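You operate a simulated robot arm through the tools that you are given. There is no shell and no other tool. Be economical: measure what you need, move in short steps, check, and stop when the job is done.

Carry out the task below with a simulated robot arm. There is one attempt and no reset: what you move stays moved.

JOB
Count the steel mounts on the top of the spares trolley, then put as many of the springs from the top of the spares trolley on top of the liner box there.
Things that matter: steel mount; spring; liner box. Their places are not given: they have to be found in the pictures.

The check looks at the end state, three seconds after you hand in, the way a careful person would. Anything else that was tipped, shoved, dropped, spilled or broken makes it a failure.

ROBOT AND FRAMES
A 7-joint arm with a two-finger parallel gripper, fixed in place. Base frame: the origin is at the foot of the arm, x ahead of it, y to its left, z up; the work surface is at about z = 0. Readings come in m, rad, newtons and seconds.
With the tool pointing down near the work surface it reaches from about 0.24 to 0.62 m from the base axis. Its first joint turns from -1.152 to 1.152 rad. Payload 2.6 kg.
The TCP is the grasp point between the finger pads, 0.03 m short of the fingertips. In the tool frame z runs along the fingers and y along their closing line. Largest opening 0.094 m; finger width 0.028, thickness 0.01; the body of the gripper, 0.05 by 0.096 m, starts 0.055 m behind the TCP.
Orientation is told as [roll, pitch, yaw] about the base's x, y, z axes, in that order, counted from this pose: with the fingers straight down and closing along the base's y, the tool's x points along the base's -x, its y along +y and its z along -z.

CONTROLS
- The arm moves only by the tool jog_arm. Its argument "rows" is one flat list of numbers, 5 for each row, row after row: the opening, from 0 (shut) to 1 (fully open), then the shift along the tool's x, y, z in m, then the turn about the tool's z in rad. In form: [hand, x, y, z, twist, hand, x, y, z, twist, ...]. A call has 1 to 8 rows; each row is the pose to reach, as a shift and turn from the pose commanded when the call began, along the tool's axes at that moment. Rows are played at 5 a second. More than 0.05 m and 0.15 rad between two rows, or a gripper value outside its range, and nothing of the call is played. Where a pose cannot be reached the arm comes as near as it can. A force on the tool above 40 N (or 10 N above the force at the start of the call, whichever is more), or a blocked arm, ends the call early, and 0.2 s more pass. The fingers move at their own pace (about 0.072 m/s each) and stop on an object; they squeeze with about 33 N. The grip force told is the motor's: it shows also when the fingers shut on nothing. Time passes only in rows, and 0.2 s behind the last, so rows that repeat a pose let the fingers close. The reply holds the time, the measured pose of the TCP, the force on the tool along the base axes, the opening and the grip force, in the units named above and with some noise.
- Cameras (640 x 400 px; columns grow to the right, rows downward): "scene" is fixed at [0.0127, 0.4099, 0.5844]; the picture's right is [-0.87, -0.49, 0.00], its down [-0.22, 0.40, -0.89] and it looks along [0.44, -0.78, -0.45] (base axes); focal length 362 px, centre (320, 200). "wrist" rides on the gripper at [-0.037, 0, -0.058] in the tool frame; the picture's right is [0.00, -1.00, 0.00], its down [0.97, 0.00, -0.24] and it looks along [0.24, 0.00, 0.97] (tool axes); focal length 218 px, centre (320, 200).
- camera(camera): a new picture of that camera. It takes no simulated time.
- locate(camera, pixels): for up to 12 pixels [column, row] of the newest picture of that camera ("zoom" is the newest enlarged one), the place [x, y, z] in the base frame of the surface seen there, good to about 0.003 m, but the place of the scene camera against the robot may be out by one fixed shift of up to 0.025 m in any direction. It takes no simulated time.
- inspect(camera, box): a new picture of the part [left, top, right, bottom] of that camera's present view, enlarged. It takes no simulated time.
- close_job(): hands the job in; it is judged then, once.

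Go step by step. Measure first, check grasps and placings, and put right what went wrong. The budget is 60 turns and 22 pictures, counting those below and the enlarged ones. Unless the task says otherwise, let go and move clear before handing in, and close with one line.

The tools are called after "Request:" as a command line: name --argument value ..., lists and objects as JSON in quotes. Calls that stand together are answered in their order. jog_arm: Moves the arm, as the interface text tells. Its arguments: {"type":"object","properties":{"rows":{"type":"array"}},"required":["rows"]} The other tools are called the same way: camera (camera) takes a picture; locate (camera, pixels) gives the place of the surface under pixels of a picture; inspect (camera, box) takes an enlarged picture of a part of a camera's view; close_job () hands the job in.

At the start:

```text
t: 0.0
ee_pos: [0.2626, -0.2709, 0.2635]
orientation: [0.002, 0.001, 0.0]
force: [0.1, 0.0, -0.3]
width: 0.094
finger_force: 0.0
```

scene: 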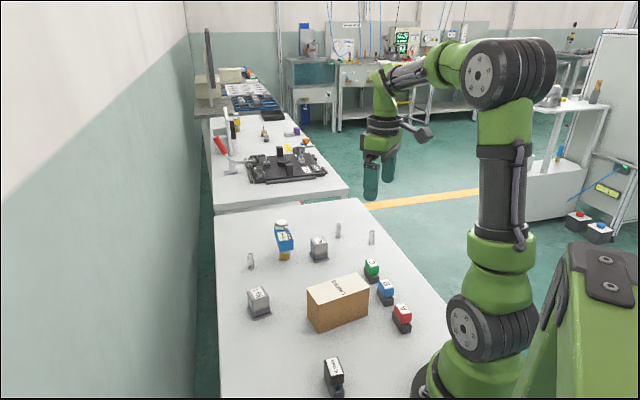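
wrist: 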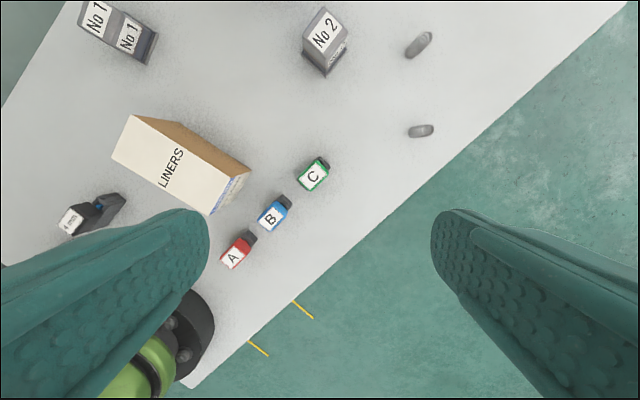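

The scene shows a liner box near (338,300), grey blocks at (258,300) and (319,248), and small grey pieces at (250,260), (338,230) and (372,237). I'll enlarge the views to identify them.

Request:
inspect --camera "scene" --box '[220, 205, 420, 330]'

Request:
inspect --camera "scene" --box '[210, 300, 420, 400]'

Request:
inspect --camera "scene" --box '[190, 60, 350, 210]'

```text
3.20 times, centred on (320, 268) of scene
```

zoom: 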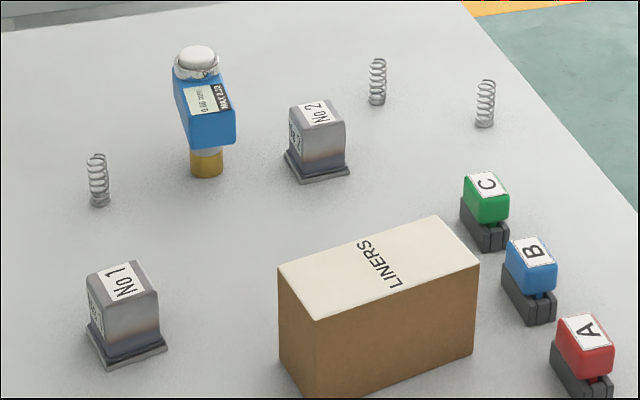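

```text
3.05 times, centred on (315, 350) of scene
```

zoom: 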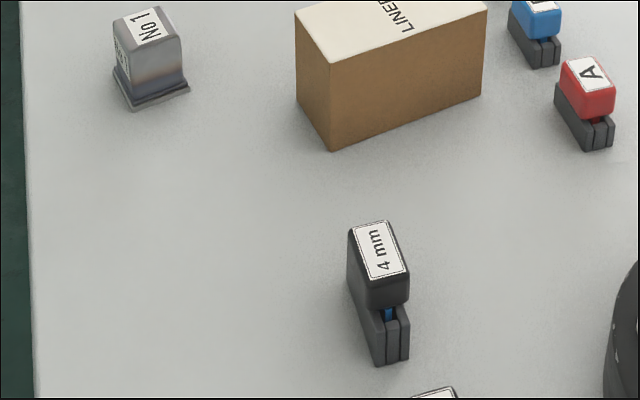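

```text
2.67 times, centred on (270, 135) of scene
```

zoom: 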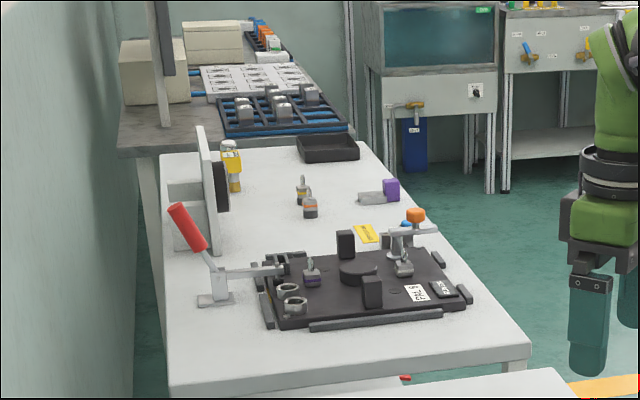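

Two mounts show so far (No 1 and No 2) along with three upright springs, and something is cut off at the bottom edge of the scene near (352,398). I'll locate the items before looking at the unseen part of the trolley.

Request:
locate --camera "scene" --pixels '[[250, 255], [338, 226], [371, 233], [310, 292], [337, 281], [365, 282], [320, 303], [258, 293], [319, 241], [333, 365], [354, 399], [222, 390]]'

Request:
locate --camera "wrist" --pixels '[[426, 38], [426, 128], [130, 118], [118, 160], [210, 212], [240, 175], [412, 46], [412, 132], [330, 30], [70, 218], [100, 15], [6, 262]]'

```text
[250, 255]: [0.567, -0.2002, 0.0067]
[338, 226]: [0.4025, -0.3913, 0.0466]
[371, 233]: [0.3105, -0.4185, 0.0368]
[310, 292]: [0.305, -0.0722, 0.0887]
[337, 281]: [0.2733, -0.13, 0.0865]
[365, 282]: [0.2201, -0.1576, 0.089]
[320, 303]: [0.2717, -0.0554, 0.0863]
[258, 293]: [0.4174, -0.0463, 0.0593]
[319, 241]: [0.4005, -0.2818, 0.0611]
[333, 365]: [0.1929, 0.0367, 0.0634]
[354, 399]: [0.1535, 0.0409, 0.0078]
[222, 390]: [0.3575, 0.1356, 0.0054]
```

```text
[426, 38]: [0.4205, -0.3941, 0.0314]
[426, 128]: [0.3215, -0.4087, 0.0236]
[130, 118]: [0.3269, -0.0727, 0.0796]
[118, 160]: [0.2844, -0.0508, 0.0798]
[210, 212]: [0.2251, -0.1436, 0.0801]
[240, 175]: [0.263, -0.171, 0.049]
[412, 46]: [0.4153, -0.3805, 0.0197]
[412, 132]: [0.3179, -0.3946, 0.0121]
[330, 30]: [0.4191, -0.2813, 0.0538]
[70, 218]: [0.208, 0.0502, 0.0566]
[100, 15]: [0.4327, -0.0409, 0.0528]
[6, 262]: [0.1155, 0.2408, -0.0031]
```

The scene camera is offset by about (+0.016, 0, -0.007) from the wrist readings. I'll swing the wrist camera toward +y to view the rest of the trolley.

Request:
jog_arm --rows '[1, -0.01, 0.04, -0.005, 0, 1, -0.02, 0.08, -0.01, 0, 1, -0.03, 0.12, -0.015, 0, 1, -0.04, 0.16, -0.02, 0, 1, -0.05, 0.2, -0.03, 0, 1, -0.06, 0.24, -0.04, 0, 1, -0.07, 0.28, -0.04, 0, 1, -0.07, 0.3, -0.04, 0]'

Request:
camera --camera "wrist"

Request:
camera --camera "scene"

```text
t: 1.8
ee_pos: [0.333, 0.03, 0.3039]
orientation: [0.0, -0.001, 0.001]
force: [0.6, 0.2, 0.2]
width: 0.094
finger_force: 0.0
```

```text
16 pictures are left
```

wrist: 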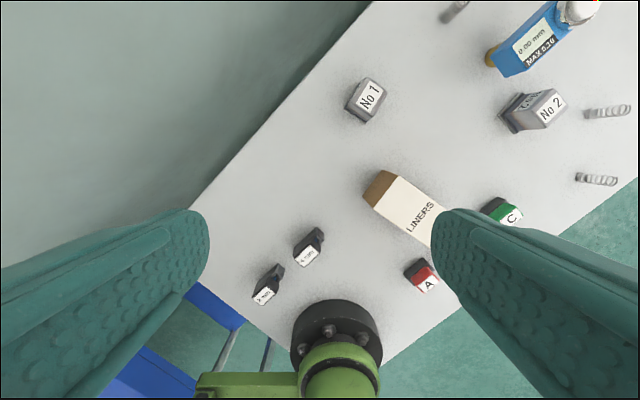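

```text
15 pictures are left
```

scene: 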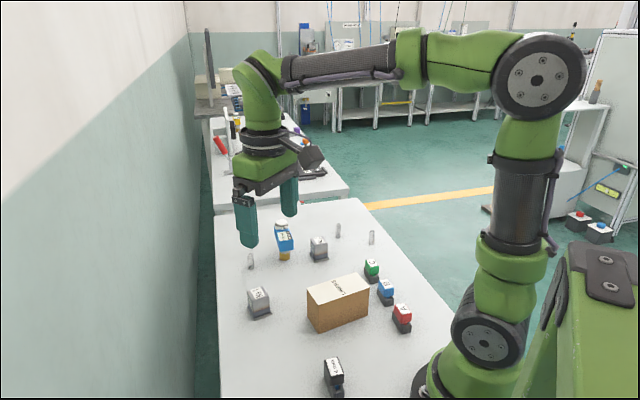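

The whole trolley is now in view: the left part holds only the 4 mm and 5 mm blocks, so there are exactly two steel mounts (No 1, No 2) and two springs must be moved. I'll go over the two springs near (0.42,-0.39) and (0.32,-0.40) to measure them.

Request:
jog_arm --rows '[1, 0, -0.045, 0, 0, 1, 0, -0.09, 0, 0, 1, 0, -0.135, 0, 0, 1, 0, -0.18, 0, 0, 1, -0.01, -0.225, 0, 0, 1, -0.02, -0.27, 0, 0, 1, -0.03, -0.31, 0.01, 0, 1, -0.037, -0.35, 0.02, 0]'

Request:
jog_arm --rows '[1, 0, -0.04, 0.02, 0, 1, 0, -0.05, 0.05, 0, 1, 0, -0.05, 0.07, 0, 1, 0, -0.05, 0.07, 0]'

Request:
camera --camera "wrist"

```text
t: 3.6
ee_pos: [0.3693, -0.3188, 0.2833]
orientation: [0.001, 0.0, 0.002]
force: [0.6, -0.1, 0.2]
width: 0.0941
finger_force: 0.1
```

```text
t: 4.6
ee_pos: [0.3705, -0.3713, 0.2139]
orientation: [-0.001, 0.001, -0.001]
force: [0.6, 0.4, 0.4]
width: 0.0938
finger_force: 0.1
```

```text
14 pictures are left
```

wrist: 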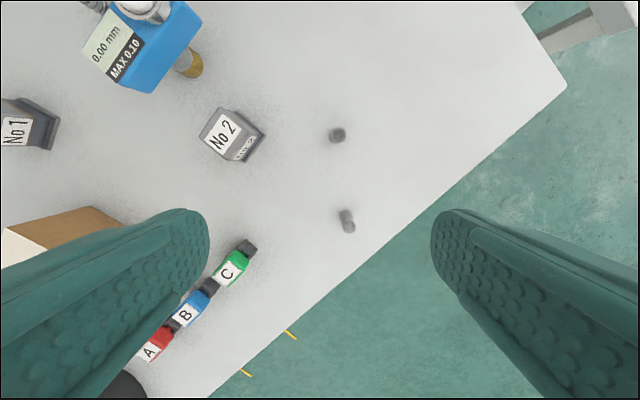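

Request:
inspect --camera "wrist" --box '[280, 110, 408, 240]'

```text
3.08 times, centred on (344, 175) of wrist
```

zoom: 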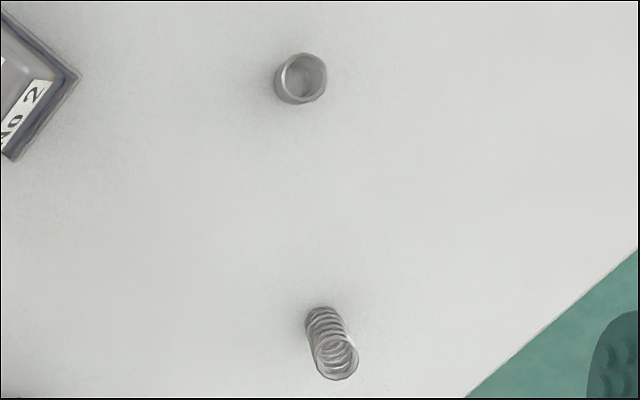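

Both springs stand upright: the first rim is centred at zoom (303,78), and the second has its rim at (337,356) and base at (322,320). I'll read their rim and base points.

Request:
locate --camera "zoom" --pixels '[[303, 54], [326, 78], [281, 84], [300, 102], [303, 78], [315, 358], [357, 358], [337, 378], [337, 338], [312, 312], [325, 310], [400, 200]]'

```text
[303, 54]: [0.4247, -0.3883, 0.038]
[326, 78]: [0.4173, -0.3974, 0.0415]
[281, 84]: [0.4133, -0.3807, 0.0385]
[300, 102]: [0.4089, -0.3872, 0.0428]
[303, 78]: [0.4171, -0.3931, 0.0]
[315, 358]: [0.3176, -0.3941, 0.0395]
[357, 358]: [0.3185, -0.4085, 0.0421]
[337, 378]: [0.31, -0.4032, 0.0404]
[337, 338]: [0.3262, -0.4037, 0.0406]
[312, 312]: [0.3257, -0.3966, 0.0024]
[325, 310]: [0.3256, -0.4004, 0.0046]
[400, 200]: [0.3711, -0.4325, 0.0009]
```

Spring A is at (0.417,-0.389) and spring B at (0.3185,-0.4015), both about 0.042 tall and 0.016 wide. I'll approach above spring B with the hand half open.

Request:
jog_arm --rows '[0.6, 0.03, -0.015, 0.02, 0, 0.5, 0.0515, -0.03, 0.05, 0, 0.5, 0.0515, -0.03, 0.09, 0, 0.5, 0.0515, -0.03, 0.12, 0, 0.5, 0.0515, -0.03, 0.12, 0]'

Request:
camera --camera "wrist"

```text
t: 5.8
ee_pos: [0.3202, -0.4007, 0.0944]
orientation: [0.0, -0.001, 0.0]
force: [-0.3, -0.6, -0.4]
width: 0.0469
finger_force: 0.0
```

```text
12 pictures are left
```

wrist: 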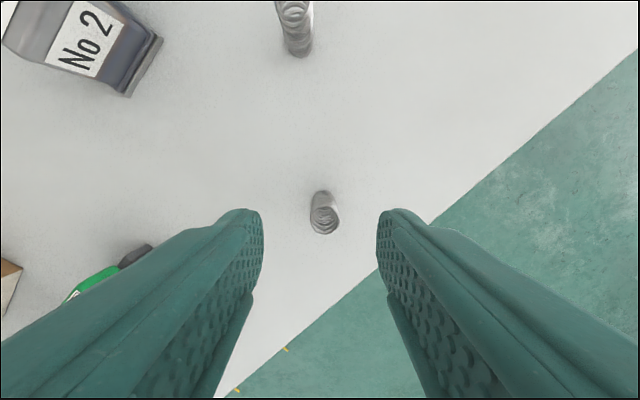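

The spring rim at (324,219) is well centred between the fingers. I'll descend and close slowly.

Request:
jog_arm --rows '[0.5, 0.001, -0.001, 0.03, 0, 0.5, 0.001, -0.001, 0.058, 0, 0.5, 0.001, -0.001, 0.058, 0, 0.3, 0.001, -0.001, 0.058, 0, 0.1, 0.001, -0.001, 0.058, 0, 0.05, 0.001, -0.001, 0.058, 0, 0.05, 0.001, -0.001, 0.058, 0]'

```text
t: 7.4
ee_pos: [0.3186, -0.4012, 0.0359]
orientation: [-0.001, 0.0, -0.001]
force: [-0.2, 0.1, 0.3]
width: 0.0151
finger_force: 32.8
```

The spring is held at 0.0151 wide. I'll lift it and travel toward the box.

Request:
jog_arm --rows '[0.05, 0, 0, -0.02, 0, 0.05, 0, 0, -0.06, 0, 0.05, 0, 0, -0.1, 0, 0.05, 0, 0.02, -0.13, 0, 0.05, 0, 0.06, -0.145, 0, 0.05, 0, 0.1, -0.145, 0, 0.05, 0.01, 0.14, -0.145, 0, 0.05, 0.015, 0.18, -0.145, 0]'

Request:
jog_arm --rows '[0.05, 0.005, 0.04, 0, 0, 0.05, 0.02, 0.06, 0, 0, 0.05, 0.035, 0.089, 0, 0, 0.05, 0.0425, 0.089, 0, 0, 0.05, 0.0425, 0.089, 0, 0]'

Request:
camera --camera "wrist"

```text
t: 9.2
ee_pos: [0.302, -0.2227, 0.1793]
orientation: [-0.001, -0.001, -0.001]
force: [0.4, -0.2, -1.2]
width: 0.015
finger_force: 33.1
```

```text
t: 10.4
ee_pos: [0.2602, -0.1308, 0.1804]
orientation: [0.001, 0.0, 0.0]
force: [0.3, -0.6, 0.1]
width: 0.015
finger_force: 32.7
```

```text
11 pictures are left
```

wrist: 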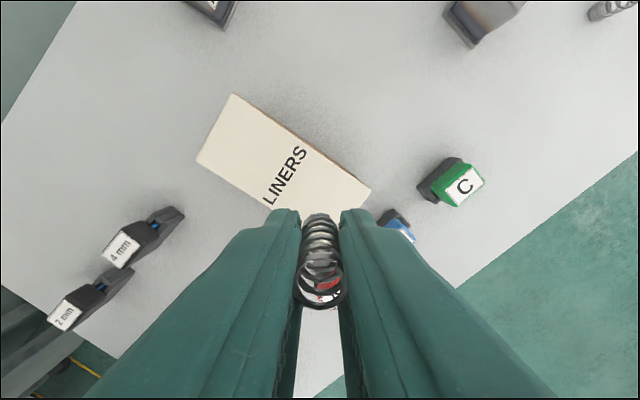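

The spring is still gripped upright, and three box top corners show at (233,95), (197,160) and (371,189). I'll measure the top more closely.

Request:
locate --camera "wrist" --pixels '[[233, 97], [199, 159], [368, 190], [358, 207], [268, 202], [302, 145], [250, 150], [320, 180]]'

```text
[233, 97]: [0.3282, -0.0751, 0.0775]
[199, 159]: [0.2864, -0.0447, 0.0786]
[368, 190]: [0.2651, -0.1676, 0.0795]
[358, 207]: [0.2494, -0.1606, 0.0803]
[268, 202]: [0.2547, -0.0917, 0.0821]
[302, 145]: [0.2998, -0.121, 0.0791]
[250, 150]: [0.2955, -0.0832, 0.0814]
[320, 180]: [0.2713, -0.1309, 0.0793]
```

The box top is at z≈0.080 with its centre at (0.276,-0.107), so my spot (0.260,-0.131) is well inside. I'll lower to just above contact.

Request:
jog_arm --rows '[0.05, 0, 0.001, 0.03, 0, 0.05, 0, 0.001, 0.05, 0, 0.05, 0, 0.001, 0.06, 0, 0.05, 0, 0.001, 0.062, 0, 0.05, 0, 0.001, 0.063, 0, 0.05, 0, 0.001, 0.063, 0]'

Request:
jog_arm --rows '[0.05, 0, 0, 0.001, 0, 0.05, 0, 0, 0.001, 0]'

```text
t: 11.8
ee_pos: [0.2597, -0.1312, 0.1177]
orientation: [-0.001, 0.0, -0.001]
force: [0.4, 0.4, -0.2]
width: 0.0151
finger_force: 32.3
```

```text
t: 12.4
ee_pos: [0.2588, -0.1318, 0.1166]
orientation: [0.0, 0.0, 0.0]
force: [-0.7, 0.6, -0.4]
width: 0.015
finger_force: 32.8
```

No contact force yet, so I'll step down 1 mm at a time while watching the force.

Request:
jog_arm --rows '[0.05, 0, 0, 0.001, 0, 0.05, 0, 0, 0.001, 0]'

Request:
inspect --camera "scene" --box '[290, 230, 390, 335]'

```text
t: 13.0
ee_pos: [0.2602, -0.1309, 0.1159]
orientation: [0.001, -0.003, 0.0]
force: [-0.1, 0.1, 5.8]
width: 0.015
finger_force: 33.6
```

```text
3.81 times, centred on (340, 282) of scene
```

zoom: 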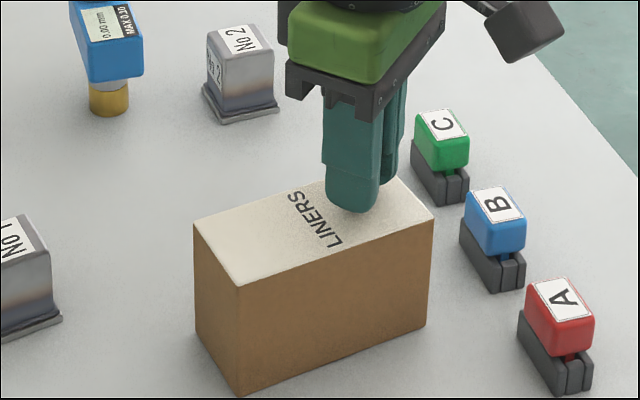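

Contact is confirmed with 5.8 N upward, so the spring is seated on the box. I'll open the fingers and rise straight up.

Request:
jog_arm --rows '[0.2, 0, 0, 0, 0, 0.3, 0, 0, 0, 0, 0.45, 0, 0, 0, 0, 0.45, 0, 0, -0.02, 0, 0.45, 0, 0, -0.05, 0, 0.45, 0, 0, -0.09, 0, 0.45, 0, 0, -0.09, 0]'

Request:
inspect --camera "scene" --box '[290, 230, 390, 335]'

```text
t: 14.6
ee_pos: [0.2594, -0.1308, 0.2086]
orientation: [0.001, 0.0, -0.001]
force: [-0.3, 0.1, -1.2]
width: 0.0422
finger_force: 0.0
```

```text
3.81 times, centred on (340, 282) of scene
```

zoom: 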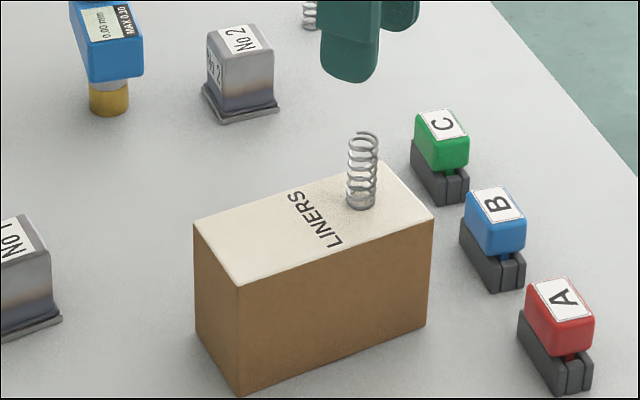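

The first spring stands on the box. Next I'll move above spring A at (0.417,-0.389).

Request:
jog_arm --rows '[0.5, -0.023, -0.037, 0, 0, 0.5, -0.046, -0.074, 0, 0, 0.5, -0.069, -0.111, 0, 0, 0.5, -0.092, -0.148, 0, 0, 0.5, -0.115, -0.185, 0, 0, 0.5, -0.138, -0.222, 0, 0, 0.5, -0.157, -0.258, 0, 0, 0.5, -0.157, -0.258, 0.01, 0]'

Request:
jog_arm --rows '[0.5, 0, 0, 0.04, 0, 0.5, 0, 0, 0.08, 0, 0.5, 0, 0, 0.103, 0, 0.5, 0, 0, 0.103, 0]'

Request:
camera --camera "wrist"

```text
t: 16.4
ee_pos: [0.4175, -0.389, 0.1953]
orientation: [0.001, 0.0, 0.001]
force: [0.0, -0.5, -1.1]
width: 0.0471
finger_force: 0.0
```

```text
t: 17.4
ee_pos: [0.4161, -0.3899, 0.0929]
orientation: [-0.001, 0.0, -0.002]
force: [-0.7, 0.1, 0.1]
width: 0.0473
finger_force: 0.1
```

```text
8 pictures are left
```

wrist: 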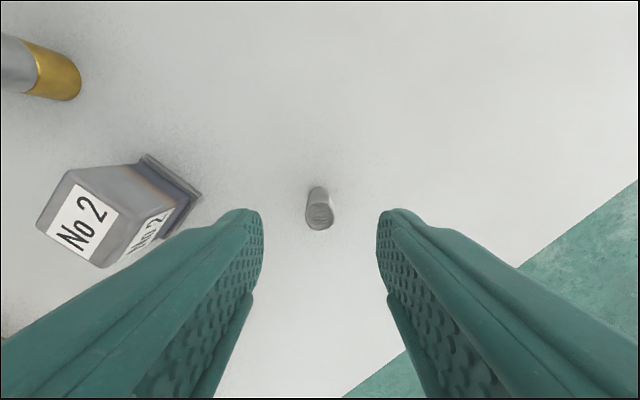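

The spring at (319,216) is centred and the mount is clear of the fingers. I'll descend and grasp.

Request:
jog_arm --rows '[0.5, 0, 0, 0.03, 0, 0.5, 0, 0, 0.057, 0, 0.5, 0, 0, 0.057, 0, 0.3, 0, 0, 0.057, 0, 0.1, 0, 0, 0.057, 0, 0.05, 0, 0, 0.057, 0, 0.05, 0, 0, 0.057, 0]'

```text
t: 19.0
ee_pos: [0.4151, -0.3887, 0.0343]
orientation: [0.0, -0.001, 0.001]
force: [-0.5, -0.1, -0.3]
width: 0.0152
finger_force: 32.4
```

The second spring is held (0.0152). I'll lift straight up and carry it to the other half of the box top at (0.291,-0.084).

Request:
jog_arm --rows '[0.05, 0, 0, -0.03, 0, 0.05, 0, 0, -0.07, 0, 0.05, 0, 0, -0.11, 0, 0.05, 0, 0, -0.15, 0, 0.05, 0, 0, -0.175, 0, 0.05, 0.015, 0.04, -0.175, 0, 0.05, 0.03, 0.08, -0.175, 0, 0.05, 0.045, 0.12, -0.175, 0]'

Request:
jog_arm --rows '[0.05, 0.017, 0.04, 0, 0, 0.05, 0.034, 0.08, 0, 0, 0.05, 0.051, 0.12, 0, 0, 0.05, 0.068, 0.155, 0, 0, 0.05, 0.081, 0.185, 0, 0, 0.05, 0.081, 0.185, 0, 0]'

Request:
camera --camera "wrist"

```text
t: 20.8
ee_pos: [0.3721, -0.2683, 0.2117]
orientation: [0.0, -0.001, -0.002]
force: [0.3, 0.1, -0.2]
width: 0.0149
finger_force: 32.9
```

```text
t: 22.2
ee_pos: [0.2908, -0.0841, 0.2126]
orientation: [0.0, 0.0, -0.002]
force: [0.1, 0.3, 0.0]
width: 0.015
finger_force: 32.7
```

```text
7 pictures are left
```

wrist: 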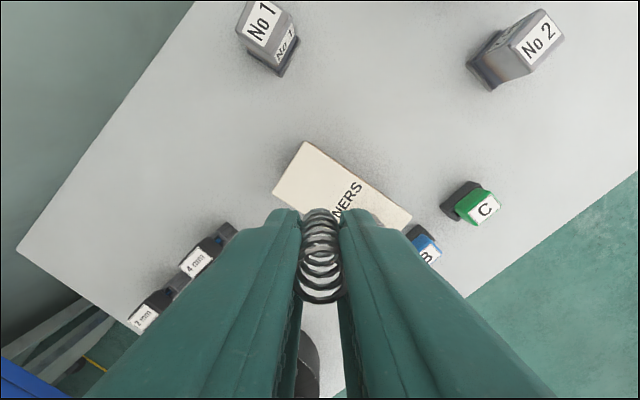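

I'm over the planned spot with the first spring clear of the fingers. I'll lower to just above contact and then step down.

Request:
jog_arm --rows '[0.05, 0, 0, 0.03, 0, 0.05, 0, 0, 0.06, 0, 0.05, 0, 0, 0.08, 0, 0.05, 0, 0, 0.09, 0, 0.05, 0, 0, 0.094, 0, 0.05, 0, 0, 0.094, 0]'

Request:
jog_arm --rows '[0.05, 0, 0, 0.001, 0, 0.05, 0, 0, 0.001, 0]'

```text
t: 23.6
ee_pos: [0.2893, -0.0859, 0.1177]
orientation: [0.0, -0.001, 0.0]
force: [0.0, 0.2, 0.1]
width: 0.0149
finger_force: 32.6
```

```text
t: 24.2
ee_pos: [0.2902, -0.0847, 0.1172]
orientation: [-0.001, 0.001, 0.0]
force: [0.5, -0.2, 0.9]
width: 0.0152
finger_force: 32.8
```

No clear contact yet (0.9 N), so I'll go 1 mm further.

Request:
jog_arm --rows '[0.05, 0, 0, 0.001, 0, 0.05, 0, 0, 0.001, 0]'

```text
t: 24.8
ee_pos: [0.292, -0.0847, 0.1148]
orientation: [0.002, 0.0, 0.0]
force: [0.0, -0.1, -0.1]
width: 0.0149
finger_force: 33.4
```

The force is still about zero, so I'll take another 1 mm step.

Request:
jog_arm --rows '[0.05, 0, 0, 0.001, 0, 0.05, 0, 0, 0.001, 0]'

```text
t: 25.4
ee_pos: [0.2908, -0.0838, 0.115]
orientation: [0.0, 0.0, 0.0]
force: [0.4, 1.6, 3.0]
width: 0.0151
finger_force: 32.5
```

The upward force is now 3.0 N, which indicates contact. I'll release with a small opening and rise.

Request:
jog_arm --rows '[0.2, 0, 0, 0, 0, 0.3, 0, 0, 0, 0, 0.36, 0, 0, 0, 0, 0.36, 0, 0, -0.02, 0, 0.36, 0, 0, -0.06, 0, 0.36, 0, 0, -0.1, 0, 0.36, 0, 0, -0.14, 0, 0.36, 0, 0, -0.15, 0]'

Request:
camera --camera "scene"

Request:
inspect --camera "scene" --box '[220, 205, 420, 330]'

```text
t: 27.2
ee_pos: [0.2915, -0.0851, 0.2657]
orientation: [0.0, 0.0, 0.001]
force: [0.2, 0.8, 0.1]
width: 0.0337
finger_force: 0.0
```

```text
6 pictures are left
```

scene: 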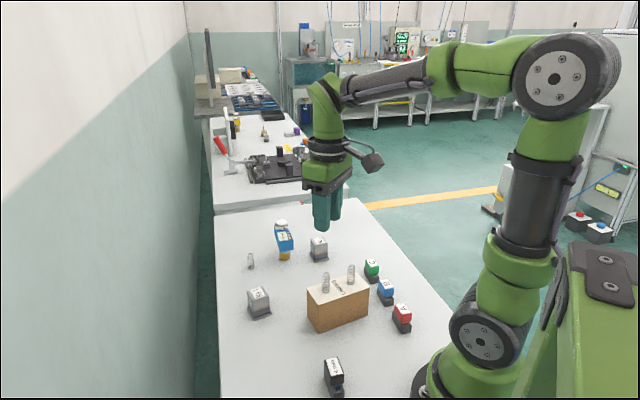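

```text
3.20 times, centred on (320, 268) of scene
```

zoom: 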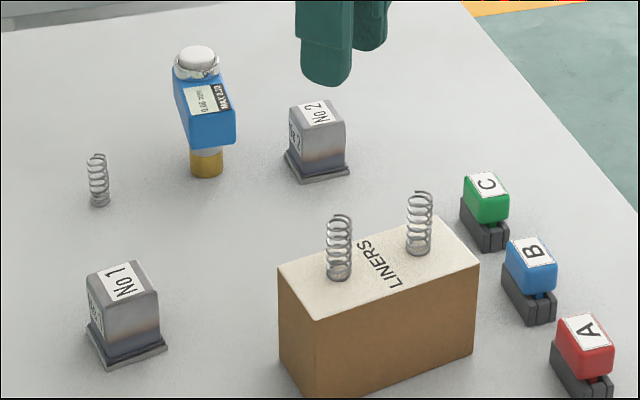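

Both springs stand upright on the liner box, matching the two mounts. The third spring and everything else are undisturbed and the gripper is clear, so I'm handing in.

Request:
close_job

```text
The job is handed in.
```

I counted two steel mounts (No 1 and No 2) and stood two springs upright on the liner box; the third spring and everything else on the trolley stayed where they were.
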